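You operate a simulated robot arm through the tools that you are given. There is no shell and no other tool.

Carry out the task below with a simulated robot arm. There is one attempt and no reset: what you move stays moved.

## Task
Swap the eyelet on the post for the size on the card, then wind 20 m.
Fine: the old eyelet goes into the free ring.

The check looks at the end state, three seconds after you hand in, the way a careful person would. Anything else that was tipped, shoved, dropped, spilled or broken makes it a failure.

## Robot
A 6-joint arm with a two-finger parallel gripper, fixed in place. Base frame: the origin is at the foot of the arm, x ahead of it, y to its left, z up; the work surface is at about z = 0. Units: m, degrees, N and s.
With the tool pointing down near the work surface it reaches from about 0.24 to 0.58 m from the base axis. Its first joint turns from -166.0 to 166.0 degrees. Payload 1.5 kg.
The tool frame sits at the grasp point between the pads (the TCP): z along the fingers, y along the line on which they close. The tips reach 0.03 m beyond it. The gripper opens to 0.08 m. The fingers are 0.017 m wide and 0.012 m thick; the gripper's body (0.04 by 0.082 m) begins 0.08 m behind the TCP.
Orientation is that of the tool frame in the base frame, as a unit quaternion [w, x, y, z]. With the fingers straight down and closing along the base's y, the tool's x points along the base's -x, its y along +y and its z along -z.

## Interface
- The arm moves only by the tool drive_tool. Its argument "targets" is a list that holds one entry, the list of rows, each a list of 7 numbers: the turn, a rotation vector about the tool's x, y, z in units of 4 degrees (1.0 is 4 degrees), then the shift along the tool's x, y, z in units of 50 mm (1.0 is 50 mm), then the finger opening in m, from 0 to 0.08. In form: [[[rx, ry, rz, x, y, z, fingers], ...]]. A call has 1 to 20 rows; each row shifts and turns the commanded pose from where the row before left it, along the tool's axes as they then stand. A call with a number of a shift or a turn outside -1 to 1 is refused whole. A row lasts 0.2 s, in which the tool goes at most 0.05 m and 8.6 degrees; a call with a longer step from one row to the next is refused whole, and so is a gripper value outside its range. A pose out of reach is approached as far as the arm can. The call stops where the force on the tool passes 40 N (or 10 N more than at its start, if that is more) or the arm is blocked; 0.2 s more then pass. Each finger travels about 0.072 m/s and halts on what it meets, pressing with about 41 N; the grip force reading is that of the motor and also rises with nothing between the fingers. The clock runs only during rows and for 0.2 s after the last one: add rows that do not move to give the fingers time. It gives the time, the measured TCP pose, the force on the tool (base axes), the opening and the grip force at its end, in the units of the frame above (readings bear some noise), with the torque about the TCP (base axes, N m) and any sound that the robot's microphone picked up, and new pictures: "show" is both (left out), scene, wrist or none.
- Cameras (640 x 400 px; columns grow to the right, rows downward): "scene" is fixed at [0.0499, -0.6503, 0.7439]; the picture's right is [0.95, -0.31, 0.00], its down [-0.23, -0.72, -0.66] and it looks along [0.20, 0.63, -0.75] (base axes); focal length 298 px, centre (320, 200). "wrist" rides on the gripper at [0.072, -0.007, -0.122] in the tool frame; the picture's right is [0.09, 1.00, 0.00], its down [-0.84, 0.08, -0.54] and it looks along [-0.54, 0.05, 0.84] (tool axes); focal length 238 px, centre (320, 200). There is no depth. A picture from a camera that has moved, and an enlarged one, comes with that camera's place and axes in the base frame and with its lens.
- close_up(camera, box): a new picture of the part [left, top, right, bottom] of that camera's present view, enlarged. No time passes.
- sign_off(): hands the job in; it is judged then, once.

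Nothing tells you positions but the pictures and the camera data. Unless the task says otherwise, let go and move clear before handing in.

The tools are called after "Emit:" as a command line: name --argument value ..., lists and objects as JSON in quotes. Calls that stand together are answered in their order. drive_tool: Moves the arm, as the interface text tells. Its arguments: {"type":"object","properties":{"targets":{"type":"array"},"show":{"type":"string","enum":["both","scene","wrist","none"]}},"required":["targets"]} The other tools are called the same way: close_up (camera, box) takes an enlarged picture of a part of a camera's view; sign_off () hands the job in.

At the start:

```text
time: 0.0
tool_pos: [0.3885, 0.152, 0.3087]
orientation: [0.0, 0.001, 1.0, 0.0]
ft_force: [0.8, -0.4, 0.3]
wrist_torque: [-0.02, -0.01, -0.04]
finger_gap: 0.08
finger_force: 0.1
```

scene: 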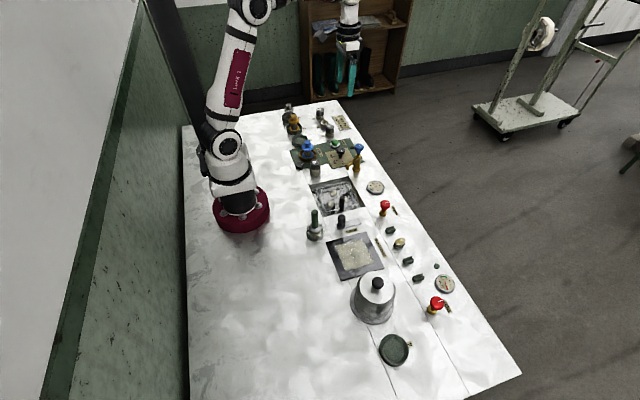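
wrist: 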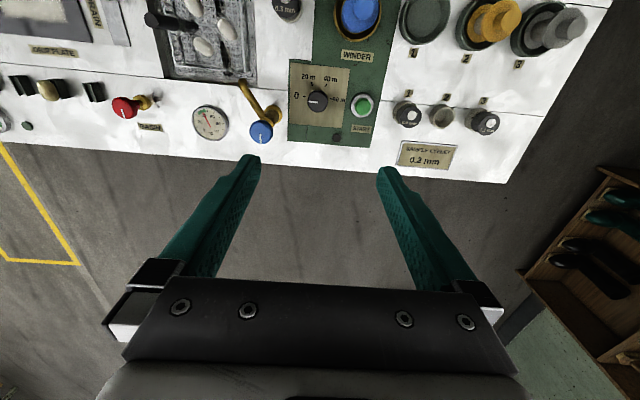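

I see a bench with a winder panel (dial with 0/20/40/60 m, green start button), a card reading "0.2 mm", eyelets in rings, and an eyelet on a post. I'll take close-ups before moving anything.

Emit:
close_up --camera "wrist" --box '[380, 80, 520, 180]'

Emit:
close_up --camera "wrist" --box '[260, 0, 400, 160]'

Emit:
close_up --camera "wrist" --box '[380, 0, 620, 150]'

Emit:
close_up --camera "scene" --box '[270, 90, 400, 210]'

Emit:
close_up --camera "scene" --box '[290, 160, 460, 320]'

```text
4.00 times, centred on (450, 130) of wrist
camera zoom: at [0.3185, 0.1462, 0.4291], right [-0.09, 1.0, 0.0], down [0.84, 0.08, 0.54], along [0.54, 0.05, -0.84], focal length 953 px, centre (-200, 480)
```

zoom: 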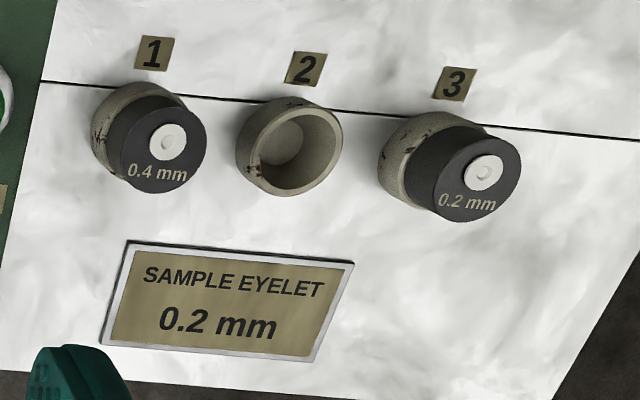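

```text
2.50 times, centred on (330, 80) of wrist
camera zoom: at [0.3185, 0.1462, 0.4291], right [-0.09, 1.0, 0.0], down [0.84, 0.08, 0.54], along [0.54, 0.05, -0.84], focal length 596 px, centre (295, 500)
```

zoom: 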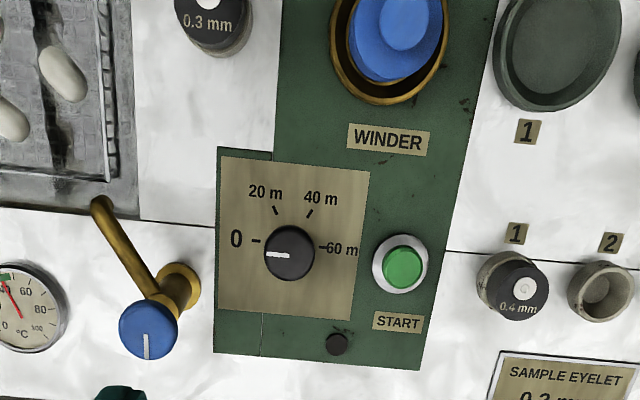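

```text
2.67 times, centred on (500, 75) of wrist
camera zoom: at [0.3185, 0.1462, 0.4291], right [-0.09, 1.0, 0.0], down [0.84, 0.08, 0.54], along [0.54, 0.05, -0.84], focal length 636 px, centre (-160, 533)
```

zoom: 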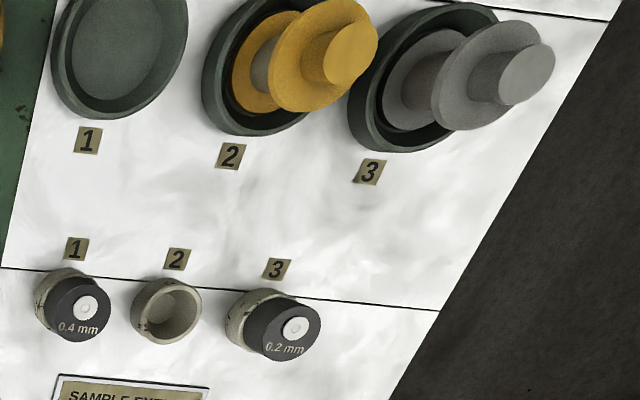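

```text
3.33 times, centred on (335, 150) of scene
camera zoom: at [0.0499, -0.6503, 0.7439], right [0.95, -0.31, 0.0], down [-0.23, -0.72, -0.66], along [0.2, 0.63, -0.75], focal length 992 px, centre (270, 367)
```

zoom: 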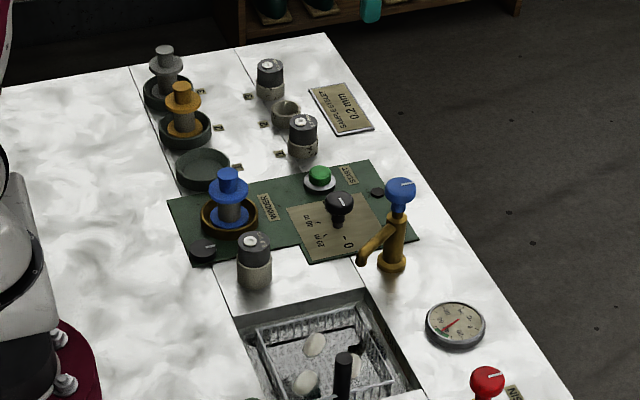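

```text
2.50 times, centred on (375, 240) of scene
camera zoom: at [0.0499, -0.6503, 0.7439], right [0.95, -0.31, 0.0], down [-0.23, -0.72, -0.66], along [0.2, 0.63, -0.75], focal length 744 px, centre (182, 100)
```

zoom: 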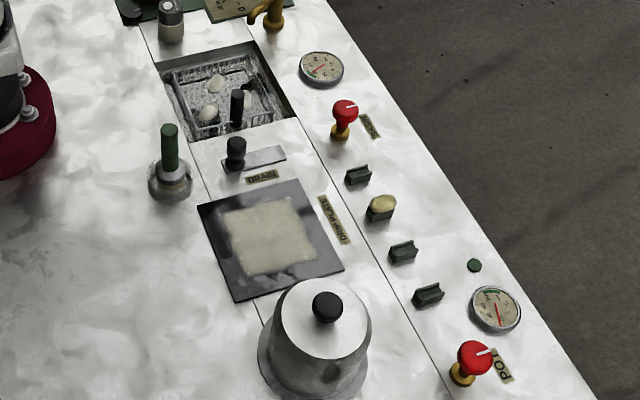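

The card asks for 0.2 mm, which sits in ring 3. The 0.3 mm eyelet is on the post next to the winder, ring 2 is free, and the dial points to 0. Next I'll move back over the post at this height for a better look.

Emit:
drive_tool --targets '[[[0, 0, 0, 0.79, -0.35, 0, 0.08], [0, 0, 0, 0.79, -0.35, 0, 0.08], [0, 0, 0, 0.79, -0.35, 0, 0.08], [0, 0, 0, 0, 0, 0, 0.08]]]' --show "both"

```text
time: 1.0
tool_pos: [0.2694, 0.1031, 0.3077]
orientation: [-0.001, 0.0, 1.0, 0.0]
ft_force: [0.2, 0.2, -0.7]
wrist_torque: [0.0, 0.02, 0.01]
finger_gap: 0.08
finger_force: 0.2
camera wrist: at [0.1988, 0.0947, 0.4284], right [-0.09, 1.0, 0.0], down [0.84, 0.08, 0.54], along [0.54, 0.05, -0.84], focal length 238 px, centre (320, 200)
```

scene: 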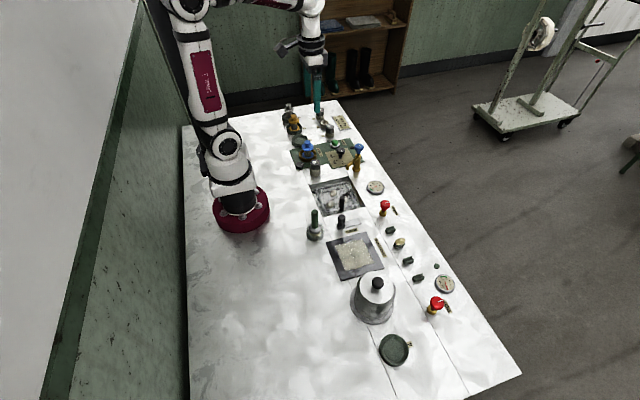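
wrist: 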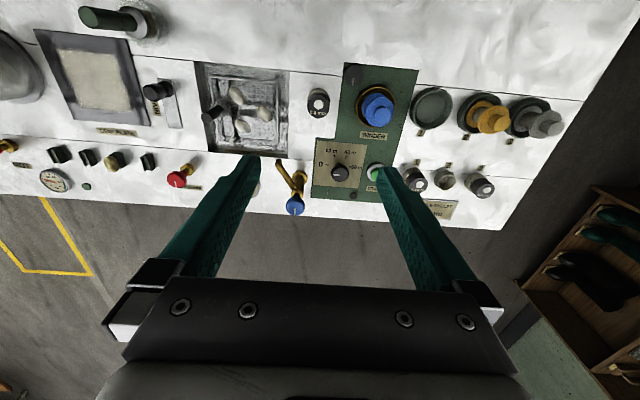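

Emit:
close_up --camera "wrist" --box '[280, 55, 440, 215]'

Emit:
close_up --camera "wrist" --box '[290, 75, 350, 125]'

Emit:
close_up --camera "wrist" --box '[395, 75, 575, 225]'

Emit:
close_up --camera "scene" --box '[290, 130, 370, 190]'

Emit:
close_up --camera "scene" --box '[320, 100, 370, 150]'

```text
2.50 times, centred on (360, 135) of wrist
camera zoom: at [0.1988, 0.0947, 0.4284], right [-0.09, 1.0, 0.0], down [0.84, 0.08, 0.54], along [0.54, 0.05, -0.84], focal length 596 px, centre (220, 362)
```

zoom: 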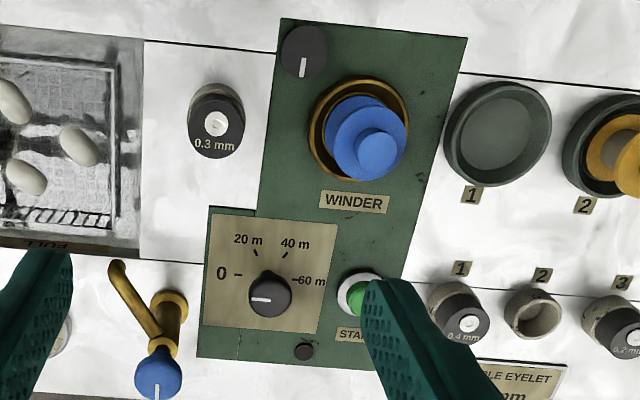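

```text
8.00 times, centred on (320, 100) of wrist
camera zoom: at [0.1988, 0.0947, 0.4284], right [-0.09, 1.0, 0.0], down [0.84, 0.08, 0.54], along [0.54, 0.05, -0.84], focal length 1907 px, centre (320, 1000)
```

zoom: 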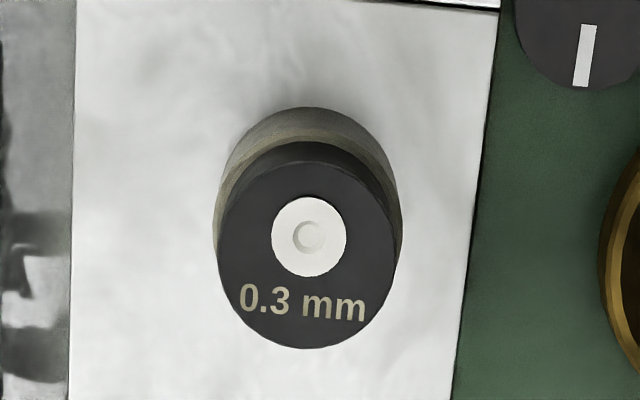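

```text
2.67 times, centred on (485, 150) of wrist
camera zoom: at [0.1988, 0.0947, 0.4284], right [-0.09, 1.0, 0.0], down [0.84, 0.08, 0.54], along [0.54, 0.05, -0.84], focal length 636 px, centre (-120, 333)
```

zoom: 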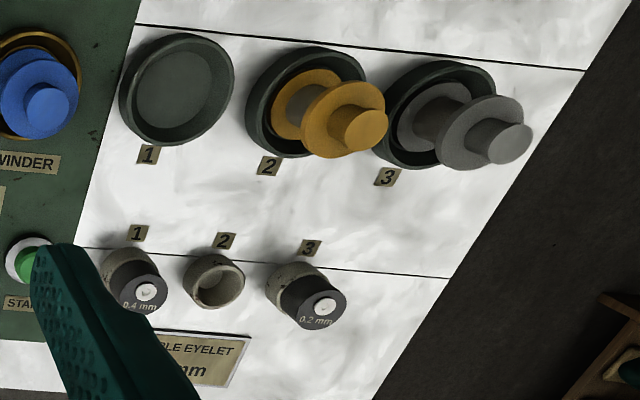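

```text
6.67 times, centred on (330, 160) of scene
camera zoom: at [0.0499, -0.6503, 0.7439], right [0.95, -0.31, 0.0], down [-0.23, -0.72, -0.66], along [0.2, 0.63, -0.75], focal length 1985 px, centre (253, 467)
```

zoom: 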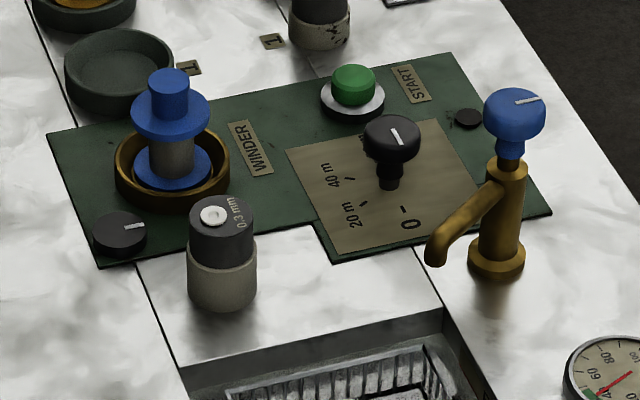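

```text
8.00 times, centred on (345, 125) of scene
camera zoom: at [0.0499, -0.6503, 0.7439], right [0.95, -0.31, 0.0], down [-0.23, -0.72, -0.66], along [0.2, 0.63, -0.75], focal length 2382 px, centre (120, 800)
```

zoom: 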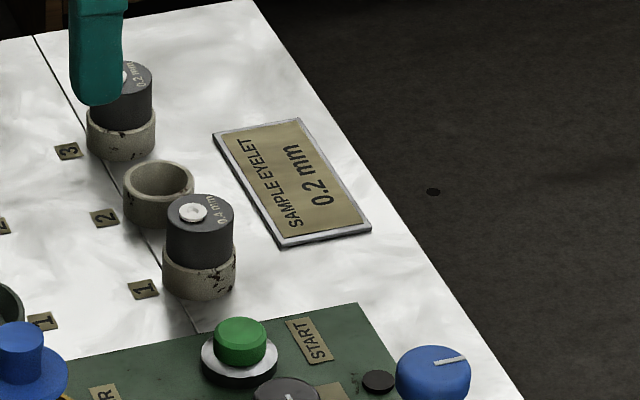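

The 0.3 mm eyelet looks like a cylinder about 34 mm across. Its top is near z≈0.057, on a post about 25 mm high at roughly (0.273, 0.099). I'll check how steady the pose readings are before going in.

Emit:
drive_tool --targets '[[[0, 0, 0, 0, 0, 0, 0.08], [0, 0, 0, 0, 0, 0, 0.08]]]' --show "none"

Emit:
drive_tool --targets '[[[0, 0, 0, 0, 0, 0, 0.08], [0, 0, 0, 0, 0, 0, 0.08]]]' --show "none"

Emit:
drive_tool --targets '[[[0, 0, 0, 0, 0, 0, 0.06], [0, 0, 0, 0, 0, 0, 0.06]]]' --show "none"

```text
time: 1.6
tool_pos: [0.2702, 0.1013, 0.3083]
orientation: [0.0, 0.0, 1.0, 0.0]
ft_force: [0.4, -0.6, 0.6]
wrist_torque: [-0.02, 0.0, 0.01]
finger_gap: 0.08
finger_force: 0.0
```

```text
time: 2.2
tool_pos: [0.2713, 0.1019, 0.3076]
orientation: [0.0, 0.0, 1.0, 0.0]
ft_force: [0.0, -0.2, -0.5]
wrist_torque: [-0.04, -0.02, 0.04]
finger_gap: 0.0798
finger_force: 0.1
```

```text
time: 2.8
tool_pos: [0.2707, 0.1031, 0.3078]
orientation: [0.0, 0.002, 1.0, 0.0]
ft_force: [1.0, -0.7, 0.7]
wrist_torque: [0.02, -0.02, 0.01]
finger_gap: 0.0602
finger_force: 0.1
```

Readings scatter by about 1 mm, and the average puts the tool at (0.2704, 0.1023, 0.308). I'll go down above the post eyelet to about z=0.15 and check the alignment.

Emit:
drive_tool --targets '[[[0, 0, 0, -0.06, -0.066, 0, 0.06], [0, 0, 0, 0, 0, 0.8, 0.06], [0, 0, 0, 0, 0, 0.8, 0.06], [0, 0, 0, 0, 0, 0.8, 0.06], [0, 0, 0, 0, 0, 0.76, 0.06], [0, 0, 0, 0, 0, 0, 0.06]]]' --show "both"

```text
time: 4.2
tool_pos: [0.2759, 0.0984, 0.1508]
orientation: [0.0, 0.0, 1.0, -0.001]
ft_force: [0.7, 0.4, -0.6]
wrist_torque: [-0.02, 0.01, 0.0]
finger_gap: 0.0601
finger_force: 0.1
camera wrist: at [0.2046, 0.0909, 0.2715], right [-0.09, 1.0, 0.0], down [0.84, 0.08, 0.54], along [0.54, 0.05, -0.84], focal length 238 px, centre (320, 200)
```

scene: 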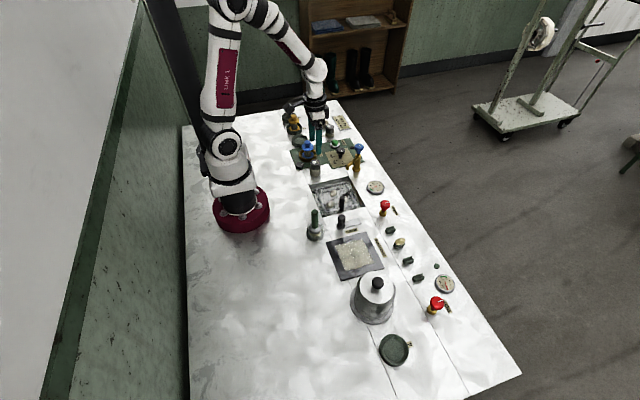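
wrist: 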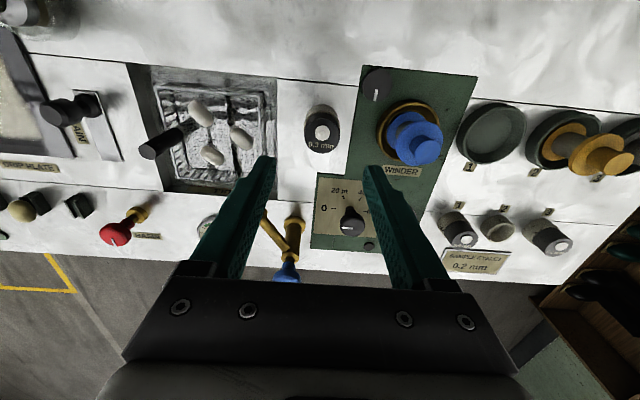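

Emit:
close_up --camera "wrist" --box '[270, 80, 390, 170]'

Emit:
close_up --camera "scene" --box '[290, 100, 370, 190]'

Emit:
close_up --camera "wrist" --box '[420, 190, 600, 290]'

```text
4.44 times, centred on (330, 125) of wrist
camera zoom: at [0.2046, 0.0909, 0.2715], right [-0.09, 1.0, 0.0], down [0.84, 0.08, 0.54], along [0.54, 0.05, -0.84], focal length 1059 px, centre (276, 533)
```

zoom: 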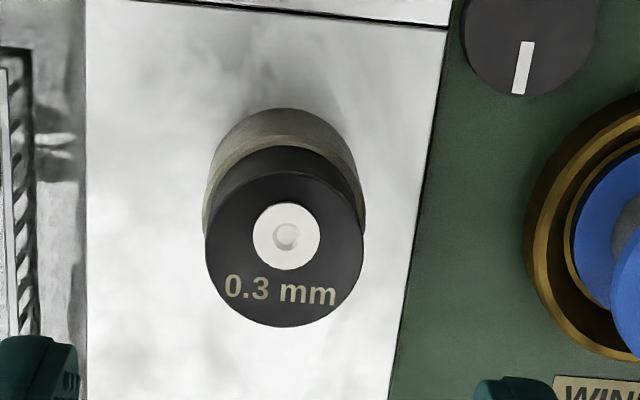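

```text
4.44 times, centred on (330, 145) of scene
camera zoom: at [0.0499, -0.6503, 0.7439], right [0.95, -0.31, 0.0], down [-0.23, -0.72, -0.66], along [0.2, 0.63, -0.75], focal length 1323 px, centre (276, 444)
```

zoom: 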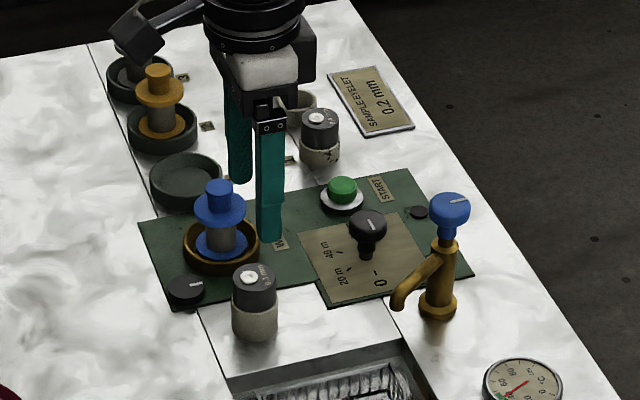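

```text
3.56 times, centred on (510, 240) of wrist
camera zoom: at [0.2046, 0.0909, 0.2715], right [-0.09, 1.0, 0.0], down [0.84, 0.08, 0.54], along [0.54, 0.05, -0.84], focal length 848 px, centre (-356, 58)
```

zoom: 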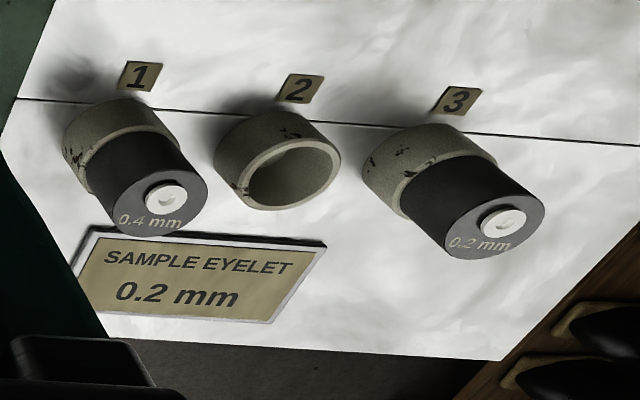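

The eyelet centre comes out at about (0.273, 0.099). I'll sample the pose again here to see where the tool really is.

Emit:
drive_tool --targets '[[[0, 0, 0, 0, 0, 0, 0.06]]]' --show "wrist"

Emit:
drive_tool --targets '[[[0, 0, 0, 0, 0, 0, 0.06]]]' --show "none"

Emit:
drive_tool --targets '[[[0, 0, 0, 0, 0, 0, 0.06]]]' --show "none"

```text
time: 4.6
tool_pos: [0.2757, 0.0985, 0.1513]
orientation: [-0.001, 0.0, 1.0, -0.001]
ft_force: [-0.9, 0.5, 0.1]
wrist_torque: [0.0, -0.03, -0.03]
finger_gap: 0.06
finger_force: 0.1
camera wrist: at [0.2047, 0.0909, 0.2719], right [-0.09, 1.0, 0.0], down [0.84, 0.08, 0.54], along [0.54, 0.05, -0.84], focal length 238 px, centre (320, 200)
```

wrist: 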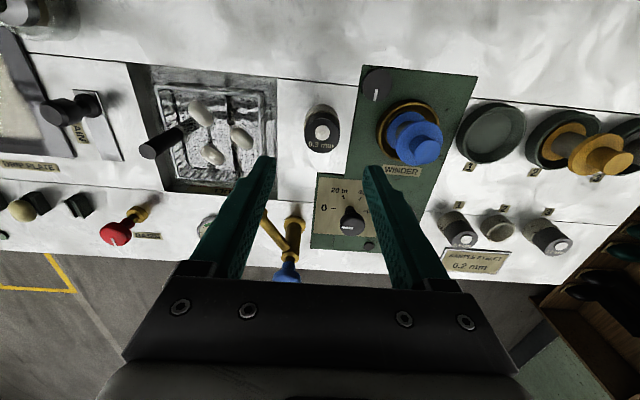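

```text
time: 5.0
tool_pos: [0.2757, 0.0983, 0.1516]
orientation: [0.0, -0.001, 1.0, 0.0]
ft_force: [-0.3, 0.0, -0.7]
wrist_torque: [-0.01, -0.01, -0.01]
finger_gap: 0.06
finger_force: 0.0
```

```text
time: 5.4
tool_pos: [0.2757, 0.0981, 0.1514]
orientation: [0.0, -0.001, 1.0, 0.0]
ft_force: [0.8, 0.6, 0.7]
wrist_torque: [-0.01, 0.01, 0.0]
finger_gap: 0.06
finger_force: 0.0
```

The pose is steady at (0.2757, 0.0983, 0.1515), so I need a small correction of about −3.5 mm in x and +1 mm in y. Then I'll descend to z≈0.09 and check.

Emit:
drive_tool --targets '[[[0, 0, 0, 0.07, 0.022, 0, 0.06], [0, 0, 0, 0, 0, 0.6, 0.06], [0, 0, 0, 0, 0, 0.6, 0.06], [0, 0, 0, 0, 0, 0, 0.06]]]' --show "both"

Emit:
close_up --camera "wrist" --box '[240, 80, 400, 200]'

Emit:
close_up --camera "scene" --box '[290, 130, 350, 190]'

```text
time: 6.4
tool_pos: [0.27, 0.0964, 0.0921]
orientation: [0.0, -0.001, 1.0, -0.001]
ft_force: [0.3, 0.2, -0.1]
wrist_torque: [0.0, 0.02, -0.01]
finger_gap: 0.0602
finger_force: 0.1
camera wrist: at [0.1998, 0.0897, 0.2122], right [-0.09, 1.0, 0.0], down [0.84, 0.08, 0.54], along [0.54, 0.05, -0.84], focal length 238 px, centre (320, 200)
```

scene: 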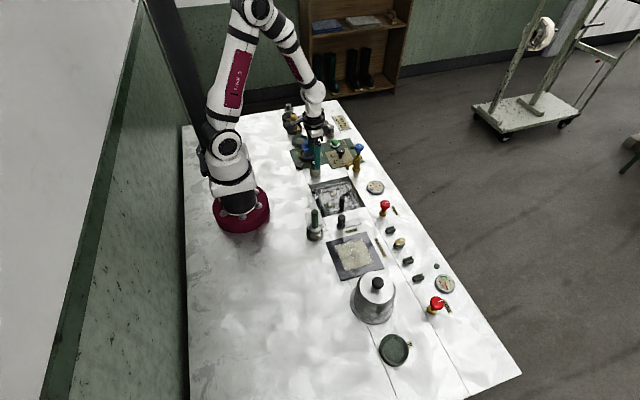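
wrist: 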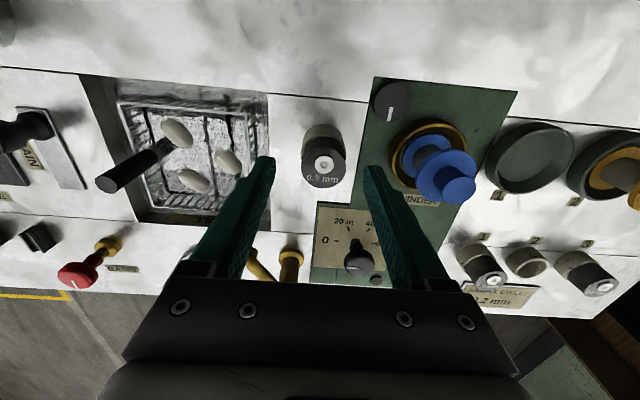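

```text
3.33 times, centred on (320, 140) of wrist
camera zoom: at [0.1998, 0.0897, 0.2122], right [-0.09, 1.0, 0.0], down [0.84, 0.08, 0.54], along [0.54, 0.05, -0.84], focal length 794 px, centre (320, 400)
```

zoom: 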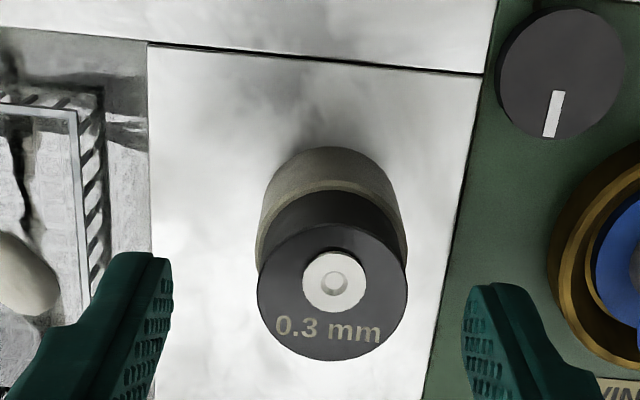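

```text
6.67 times, centred on (320, 160) of scene
camera zoom: at [0.0499, -0.6503, 0.7439], right [0.95, -0.31, 0.0], down [-0.23, -0.72, -0.66], along [0.2, 0.63, -0.75], focal length 1985 px, centre (320, 467)
```

zoom: 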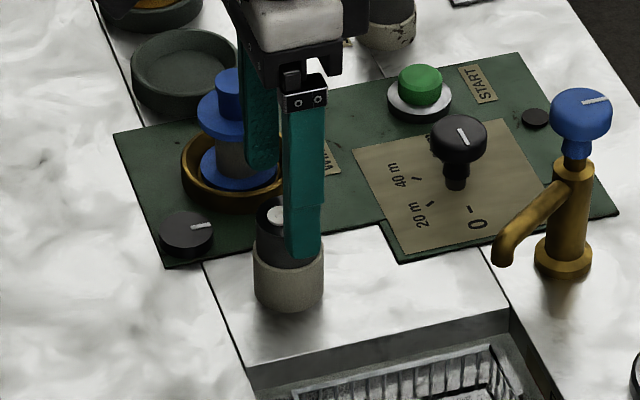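

In the picture the eyelet is slightly right of the finger midline, and I now put its top at z≈0.053 and the post top at ≈0.027. I'll let the arm settle and read the pose before correcting.

Emit:
drive_tool --targets '[[[0, 0, 0, 0, 0, 0, 0.06], [0, 0, 0, 0, 0, 0, 0.06]]]' --show "none"

Emit:
drive_tool --targets '[[[0, 0, 0, 0, 0, 0, 0.06], [0, 0, 0, 0, 0, 0, 0.06]]]' --show "none"

```text
time: 7.0
tool_pos: [0.2702, 0.096, 0.092]
orientation: [0.001, 0.0, 1.0, 0.0]
ft_force: [0.0, -0.6, -0.7]
wrist_torque: [0.01, 0.02, 0.02]
finger_gap: 0.06
finger_force: 0.1
```

```text
time: 7.6
tool_pos: [0.2711, 0.097, 0.0912]
orientation: [0.0, 0.001, 1.0, 0.0]
ft_force: [0.1, -0.4, 0.2]
wrist_torque: [0.01, 0.03, 0.0]
finger_gap: 0.0598
finger_force: 0.0
```

The tool has settled at (0.2705, 0.0965, 0.0917), so moves land a few millimetres off and need correcting each time. I'll nudge +3 mm in x and +2.7 mm in y, then check.

Emit:
drive_tool --targets '[[[0, 0, 0, -0.06, 0.054, 0, 0.06], [0, 0, 0, 0, 0, 0, 0.06]]]' --show "wrist"

Emit:
close_up --camera "wrist" --box '[240, 80, 400, 200]'

```text
time: 8.2
tool_pos: [0.2743, 0.101, 0.0903]
orientation: [0.0, 0.0, 1.0, 0.0]
ft_force: [0.1, -0.2, -0.4]
wrist_torque: [-0.01, -0.01, 0.01]
finger_gap: 0.0601
finger_force: 0.1
camera wrist: at [0.2029, 0.0937, 0.2118], right [-0.09, 1.0, 0.0], down [0.84, 0.08, 0.54], along [0.54, 0.05, -0.84], focal length 238 px, centre (320, 200)
```

wrist: 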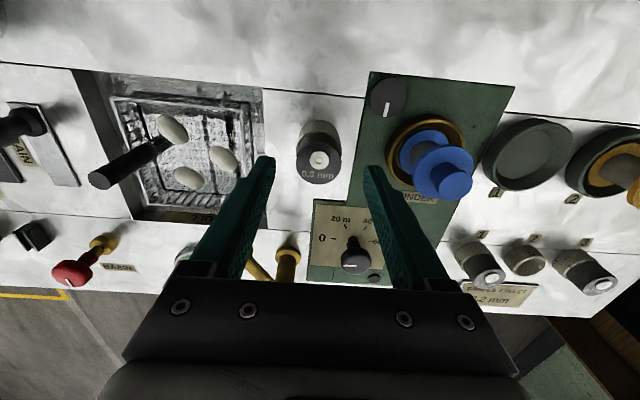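

```text
3.33 times, centred on (320, 140) of wrist
camera zoom: at [0.2029, 0.0937, 0.2118], right [-0.09, 1.0, 0.0], down [0.84, 0.08, 0.54], along [0.54, 0.05, -0.84], focal length 794 px, centre (320, 400)
```

zoom: 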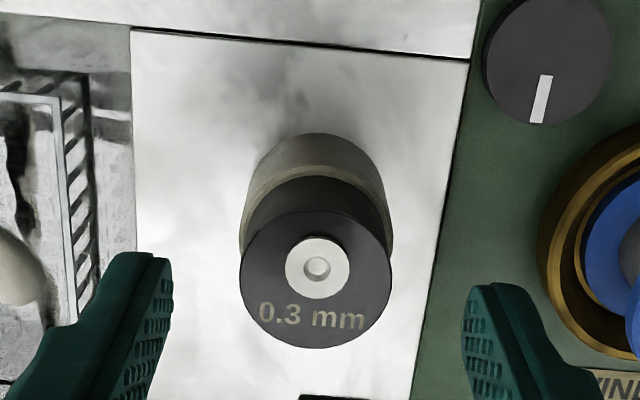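

Now the tool is within about 1.5 mm of the eyelet axis. I'll descend about 28 mm, to tips near z≈0.032 and just above the post's rim, with a small −y correction.

Emit:
drive_tool --targets '[[[0, 0, 0, 0.01, -0.025, 0, 0.06], [0, 0, 0, 0, 0, 0.28, 0.06], [0, 0, 0, 0, 0, 0.28, 0.06], [0, 0, 0, 0, 0, 0, 0.06]]]' --show "both"

Emit:
close_up --camera "wrist" --box '[240, 100, 400, 220]'

Emit:
close_up --camera "scene" --box '[290, 140, 340, 190]'

```text
time: 9.2
tool_pos: [0.2735, 0.099, 0.0635]
orientation: [0.0, -0.001, 1.0, 0.0]
ft_force: [0.3, -0.1, 0.6]
wrist_torque: [0.02, 0.03, -0.03]
finger_gap: 0.06
finger_force: 0.0
camera wrist: at [0.2028, 0.0925, 0.1842], right [-0.09, 1.0, 0.0], down [0.84, 0.08, 0.54], along [0.54, 0.05, -0.84], focal length 238 px, centre (320, 200)
```

scene: 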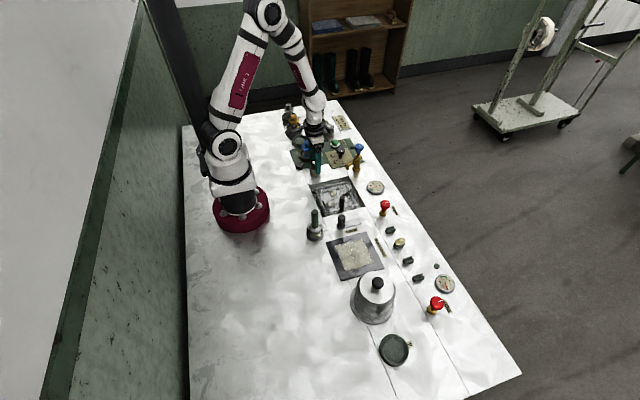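
wrist: 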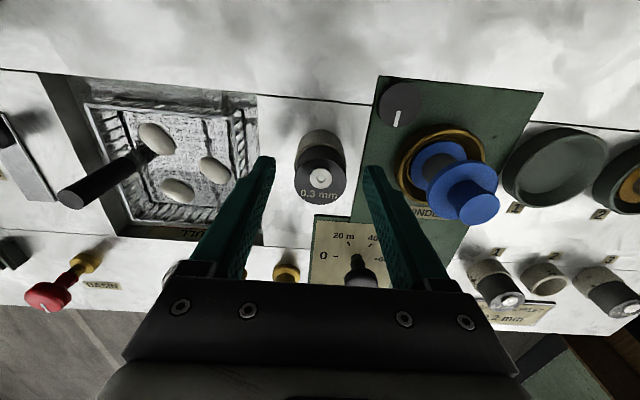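

```text
3.33 times, centred on (320, 160) of wrist
camera zoom: at [0.2028, 0.0925, 0.1842], right [-0.09, 1.0, 0.0], down [0.84, 0.08, 0.54], along [0.54, 0.05, -0.84], focal length 794 px, centre (320, 333)
```

zoom: 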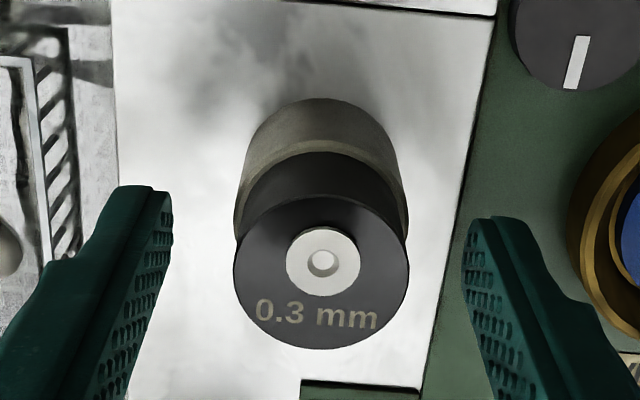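

```text
8.00 times, centred on (315, 165) of scene
camera zoom: at [0.0499, -0.6503, 0.7439], right [0.95, -0.31, 0.0], down [-0.23, -0.72, -0.66], along [0.2, 0.63, -0.75], focal length 2382 px, centre (360, 480)
```

zoom: 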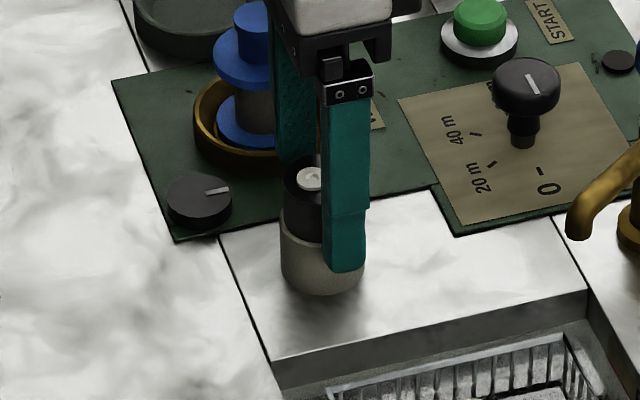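

The eyelet is centred between the fingers, with the tips only about 3 mm above the post rim. I'll raise 3 mm for margin and then close on the eyelet.

Emit:
drive_tool --targets '[[[0, 0, 0, 0.01, 0, -0.06, 0.06], [0, 0, 0, 0, 0, 0, 0.045], [0, 0, 0, 0, 0, 0, 0.01], [0, 0, 0, 0, 0, 0, 0.01], [0, 0, 0, 0, 0, 0, 0.01]]]' --show "both"

Emit:
close_up --camera "wrist" --box '[240, 100, 400, 220]'

Emit:
close_up --camera "scene" --box '[290, 140, 340, 190]'

```text
time: 10.4
tool_pos: [0.2729, 0.0995, 0.0662]
orientation: [0.0, 0.0, 1.0, 0.0]
ft_force: [0.2, 0.6, -0.3]
wrist_torque: [-0.01, -0.02, 0.02]
finger_gap: 0.0318
finger_force: 40.2
camera wrist: at [0.2018, 0.0927, 0.1869], right [-0.09, 1.0, 0.0], down [0.84, 0.08, 0.54], along [0.54, 0.05, -0.84], focal length 238 px, centre (320, 200)
```

scene: 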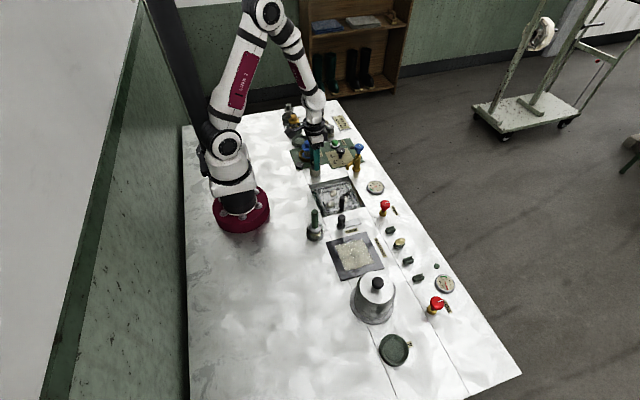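
wrist: 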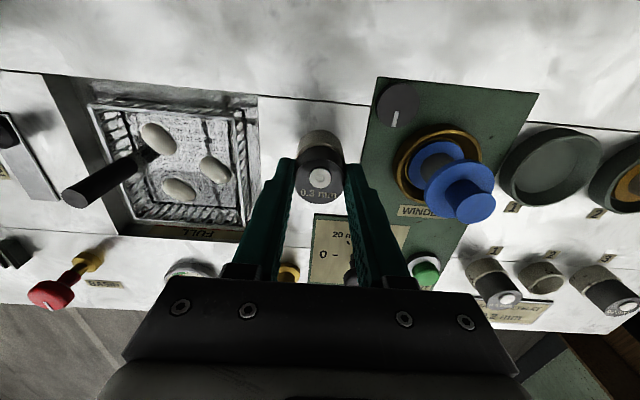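

```text
3.33 times, centred on (320, 160) of wrist
camera zoom: at [0.2018, 0.0927, 0.1869], right [-0.09, 1.0, 0.0], down [0.84, 0.08, 0.54], along [0.54, 0.05, -0.84], focal length 794 px, centre (320, 333)
```

zoom: 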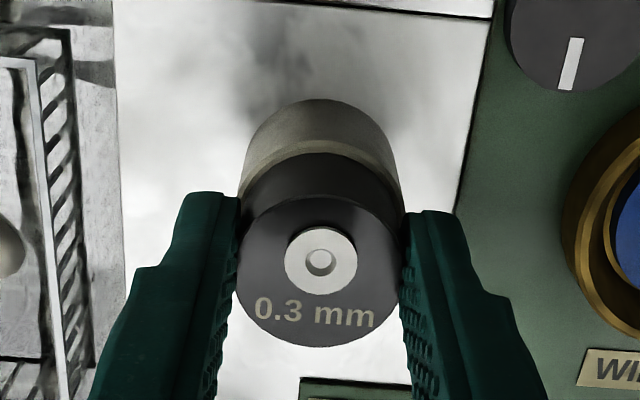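

```text
8.00 times, centred on (315, 165) of scene
camera zoom: at [0.0499, -0.6503, 0.7439], right [0.95, -0.31, 0.0], down [-0.23, -0.72, -0.66], along [0.2, 0.63, -0.75], focal length 2382 px, centre (360, 480)
```

zoom: 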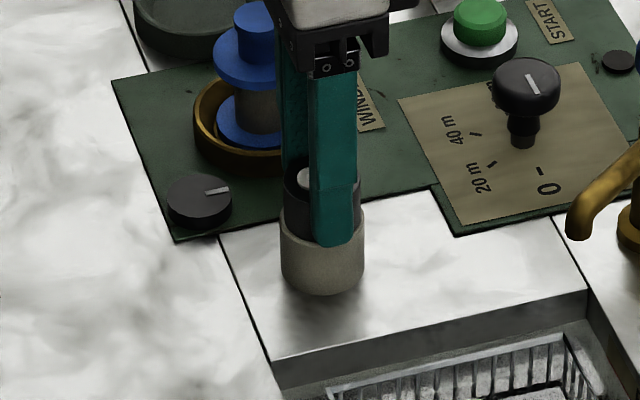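

The eyelet is gripped with a 31.8 mm gap at 40 N. I'll lift gently, straight up.

Emit:
drive_tool --targets '[[[0, 0, 0, 0, 0, -0.15, 0.01], [0, 0, 0, 0, 0, -0.2, 0.01], [0, 0, 0, 0, 0, -0.2, 0.01], [0, 0, 0, 0, 0, -0.3, 0.01], [0, 0, 0, 0, 0, 0, 0.01]]]' --show "both"

Emit:
close_up --camera "wrist" --box '[240, 80, 400, 200]'

Emit:
close_up --camera "scene" --box '[290, 130, 350, 190]'

```text
time: 11.6
tool_pos: [0.2739, 0.1011, 0.1075]
orientation: [0.001, 0.0, 1.0, 0.0]
ft_force: [0.6, 0.0, -0.2]
wrist_torque: [0.0, 0.0, 0.01]
finger_gap: 0.0321
finger_force: 40.6
camera wrist: at [0.2025, 0.093, 0.2284], right [-0.09, 1.0, 0.0], down [0.84, 0.08, 0.54], along [0.54, 0.05, -0.84], focal length 238 px, centre (320, 200)
```

scene: 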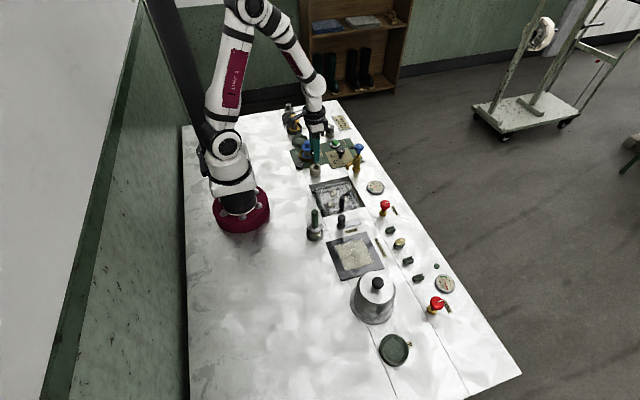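
wrist: 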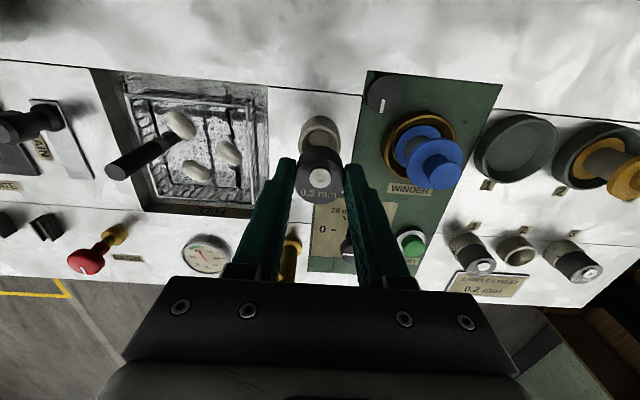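

```text
3.33 times, centred on (320, 140) of wrist
camera zoom: at [0.2025, 0.093, 0.2284], right [-0.09, 1.0, 0.0], down [0.84, 0.08, 0.54], along [0.54, 0.05, -0.84], focal length 794 px, centre (320, 400)
```

zoom: 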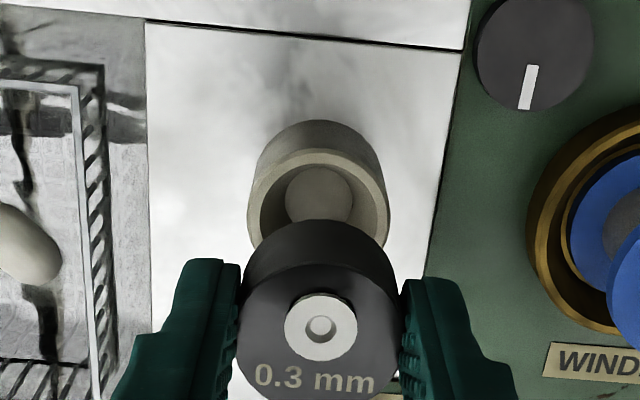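

```text
6.67 times, centred on (320, 160) of scene
camera zoom: at [0.0499, -0.6503, 0.7439], right [0.95, -0.31, 0.0], down [-0.23, -0.72, -0.66], along [0.2, 0.63, -0.75], focal length 1985 px, centre (320, 467)
```

zoom: 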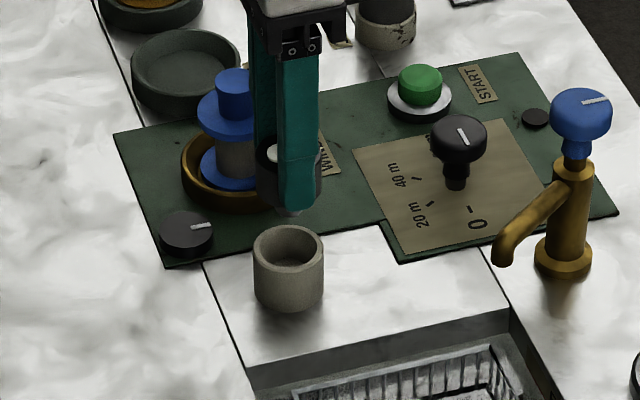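

The eyelet came out cleanly; the post is a cup. I'll look closer at the cup interior and the underside of the held eyelet before placing it.

Emit:
close_up --camera "wrist" --box '[290, 100, 350, 150]'

Emit:
close_up --camera "scene" --box '[305, 145, 330, 180]'

Emit:
close_up --camera "wrist" --box '[490, 225, 550, 275]'

```text
8.00 times, centred on (320, 125) of wrist
camera zoom: at [0.2025, 0.093, 0.2284], right [-0.09, 1.0, 0.0], down [0.84, 0.08, 0.54], along [0.54, 0.05, -0.84], focal length 1907 px, centre (320, 800)
```

zoom: 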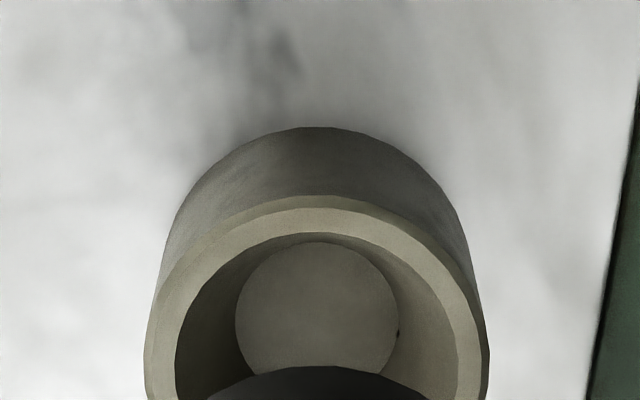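

```text
11.43 times, centred on (318, 162) of scene
camera zoom: at [0.0499, -0.6503, 0.7439], right [0.95, -0.31, 0.0], down [-0.23, -0.72, -0.66], along [0.2, 0.63, -0.75], focal length 3402 px, centre (349, 629)
```

zoom: 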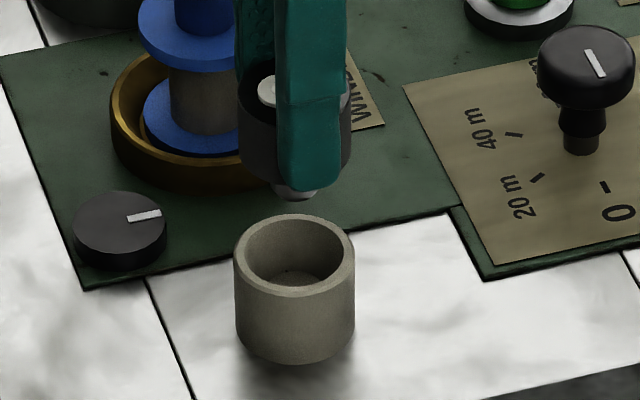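

```text
8.00 times, centred on (520, 250) of wrist
camera zoom: at [0.2025, 0.093, 0.2284], right [-0.09, 1.0, 0.0], down [0.84, 0.08, 0.54], along [0.54, 0.05, -0.84], focal length 1907 px, centre (-1280, -200)
```

zoom: 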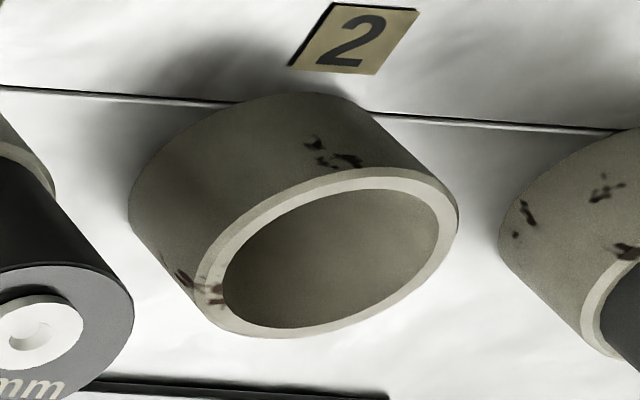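

The eyelet's body (~32 mm) is wider than the cup bore (~30 mm), so it rests on the rim with a narrower plug below. Next I'll raise it and carry it over ring 2 at about (0.398, 0.360), keeping it high.

Emit:
drive_tool --targets '[[[0, 0, 0, 0, 0, -0.9, 0.01], [0, 0, 0, 0, 0, -0.9, 0.01], [0, 0, 0, -0.36, 0.737, 0, 0.01], [0, 0, 0, -0.36, 0.737, 0, 0.01], [0, 0, 0, -0.36, 0.737, 0, 0.01], [0, 0, 0, -0.36, 0.737, 0, 0.01], [0, 0, 0, -0.36, 0.737, 0, 0.01], [0, 0, 0, -0.36, 0.737, 0, 0.01], [0, 0, 0, -0.34, 0.72, 0, 0.01], [0, 0, 0, 0, 0, 0, 0.01], [0, 0, 0, 0, 0, 0, 0.01]]]' --show "both"

Emit:
close_up --camera "wrist" --box '[240, 50, 400, 200]'

Emit:
close_up --camera "scene" --box '[300, 80, 370, 150]'

```text
time: 14.0
tool_pos: [0.3985, 0.3581, 0.1994]
orientation: [0.0, 0.0, 1.0, 0.0]
ft_force: [0.6, 0.3, -0.3]
wrist_torque: [0.01, -0.01, -0.04]
finger_gap: 0.0317
finger_force: 40.4
camera wrist: at [0.3278, 0.3502, 0.3186], right [-0.09, 1.0, 0.0], down [0.84, 0.08, 0.54], along [0.54, 0.05, -0.84], focal length 238 px, centre (320, 200)
```

scene: 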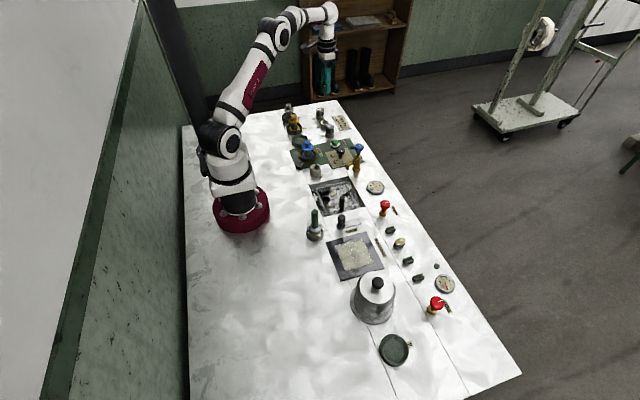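
wrist: 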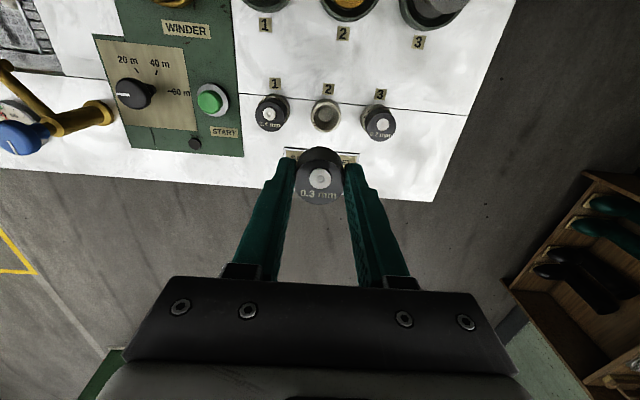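

```text
2.67 times, centred on (320, 125) of wrist
camera zoom: at [0.3278, 0.3502, 0.3186], right [-0.09, 1.0, 0.0], down [0.84, 0.08, 0.54], along [0.54, 0.05, -0.84], focal length 636 px, centre (320, 400)
```

zoom: 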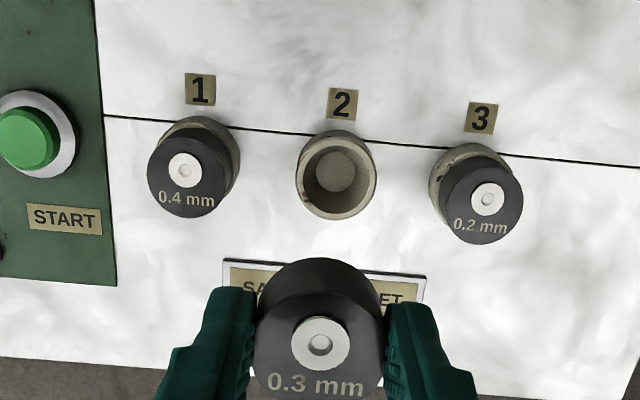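

```text
5.71 times, centred on (335, 115) of scene
camera zoom: at [0.0499, -0.6503, 0.7439], right [0.95, -0.31, 0.0], down [-0.23, -0.72, -0.66], along [0.2, 0.63, -0.75], focal length 1701 px, centre (234, 686)
```

zoom: 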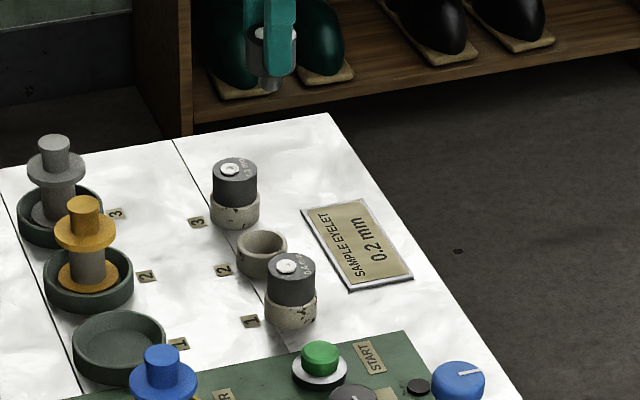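

I can see ring 2, centred at about (0.399, 0.364). I'll check the underside of the held eyelet in the scene view.

Emit:
close_up --camera "scene" --box '[313, 72, 341, 102]'

Emit:
close_up --camera "wrist" --box '[300, 90, 350, 140]'

```text
13.33 times, centred on (327, 87) of scene
camera zoom: at [0.0499, -0.6503, 0.7439], right [0.95, -0.31, 0.0], down [-0.23, -0.72, -0.66], along [0.2, 0.63, -0.75], focal length 3969 px, centre (227, 1707)
```

zoom: 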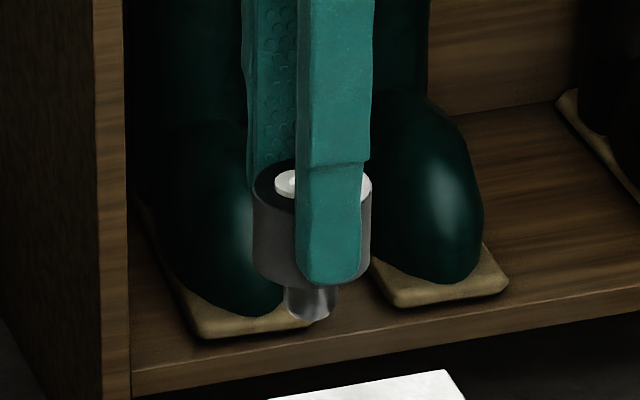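

```text
8.00 times, centred on (325, 115) of wrist
camera zoom: at [0.3278, 0.3502, 0.3186], right [-0.09, 1.0, 0.0], down [0.84, 0.08, 0.54], along [0.54, 0.05, -0.84], focal length 1907 px, centre (280, 880)
```

zoom: 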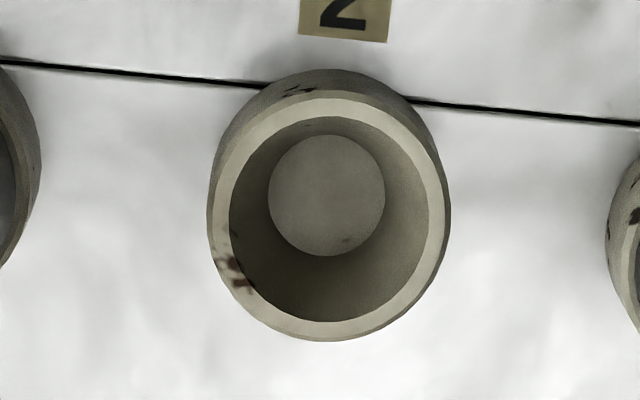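

The eyelet has a metal stem of about 14 mm that drops into a funnel-shaped seat, so seating tolerates a few millimetres. Next I'll shift +7 mm in y and descend to about z=0.11 to recheck.

Emit:
drive_tool --targets '[[[0, 0, 0, 0, 0.14, 0, 0.01], [0, 0, 0, 0, 0, 0.6, 0.01], [0, 0, 0, 0, 0, 0.6, 0.01], [0, 0, 0, 0, 0, 0.6, 0.01], [0, 0, 0, 0, 0, 0, 0.01], [0, 0, 0, 0, 0, 0, 0.01]]]' --show "both"

Emit:
close_up --camera "wrist" --box '[240, 80, 400, 200]'

Emit:
close_up --camera "scene" --box '[305, 90, 355, 140]'

```text
time: 15.4
tool_pos: [0.3987, 0.3648, 0.1074]
orientation: [0.0, 0.0, 1.0, 0.0]
ft_force: [0.2, 0.2, 0.7]
wrist_torque: [-0.02, 0.03, -0.01]
finger_gap: 0.0317
finger_force: 40.2
camera wrist: at [0.3278, 0.3579, 0.2273], right [-0.09, 1.0, 0.0], down [0.84, 0.08, 0.54], along [0.54, 0.05, -0.84], focal length 238 px, centre (320, 200)
```

scene: 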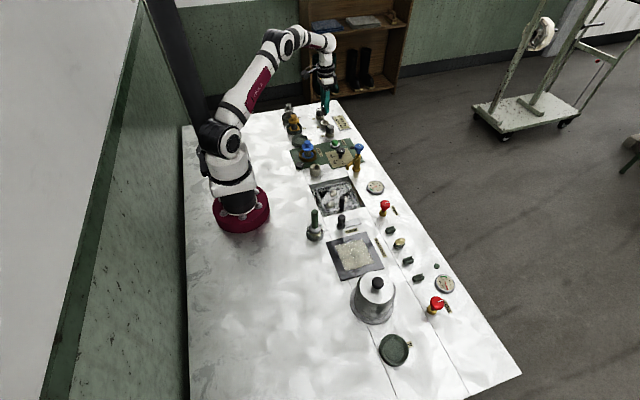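
wrist: 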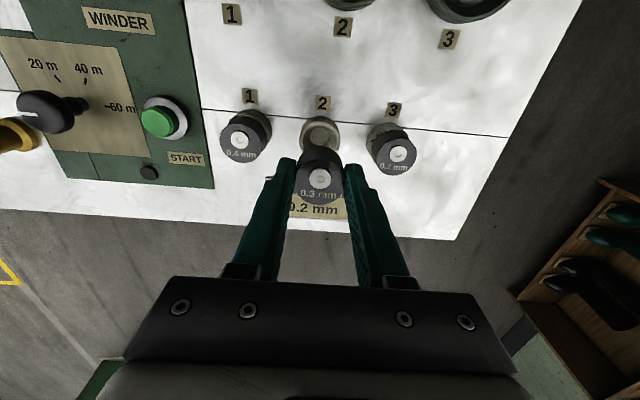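

```text
3.33 times, centred on (320, 140) of wrist
camera zoom: at [0.3278, 0.3579, 0.2273], right [-0.09, 1.0, 0.0], down [0.84, 0.08, 0.54], along [0.54, 0.05, -0.84], focal length 794 px, centre (320, 400)
```

zoom: 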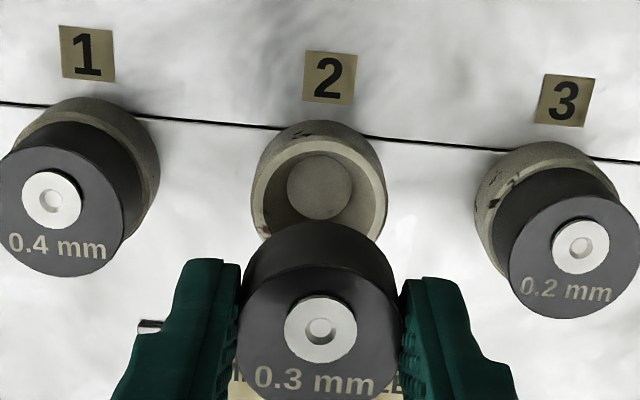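

```text
8.00 times, centred on (330, 115) of scene
camera zoom: at [0.0499, -0.6503, 0.7439], right [0.95, -0.31, 0.0], down [-0.23, -0.72, -0.66], along [0.2, 0.63, -0.75], focal length 2382 px, centre (240, 880)
```

zoom: 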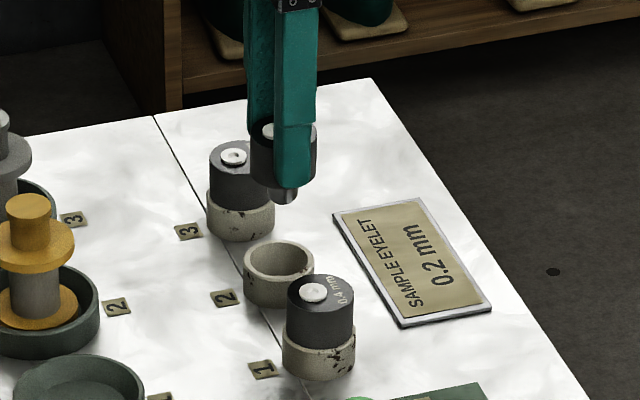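

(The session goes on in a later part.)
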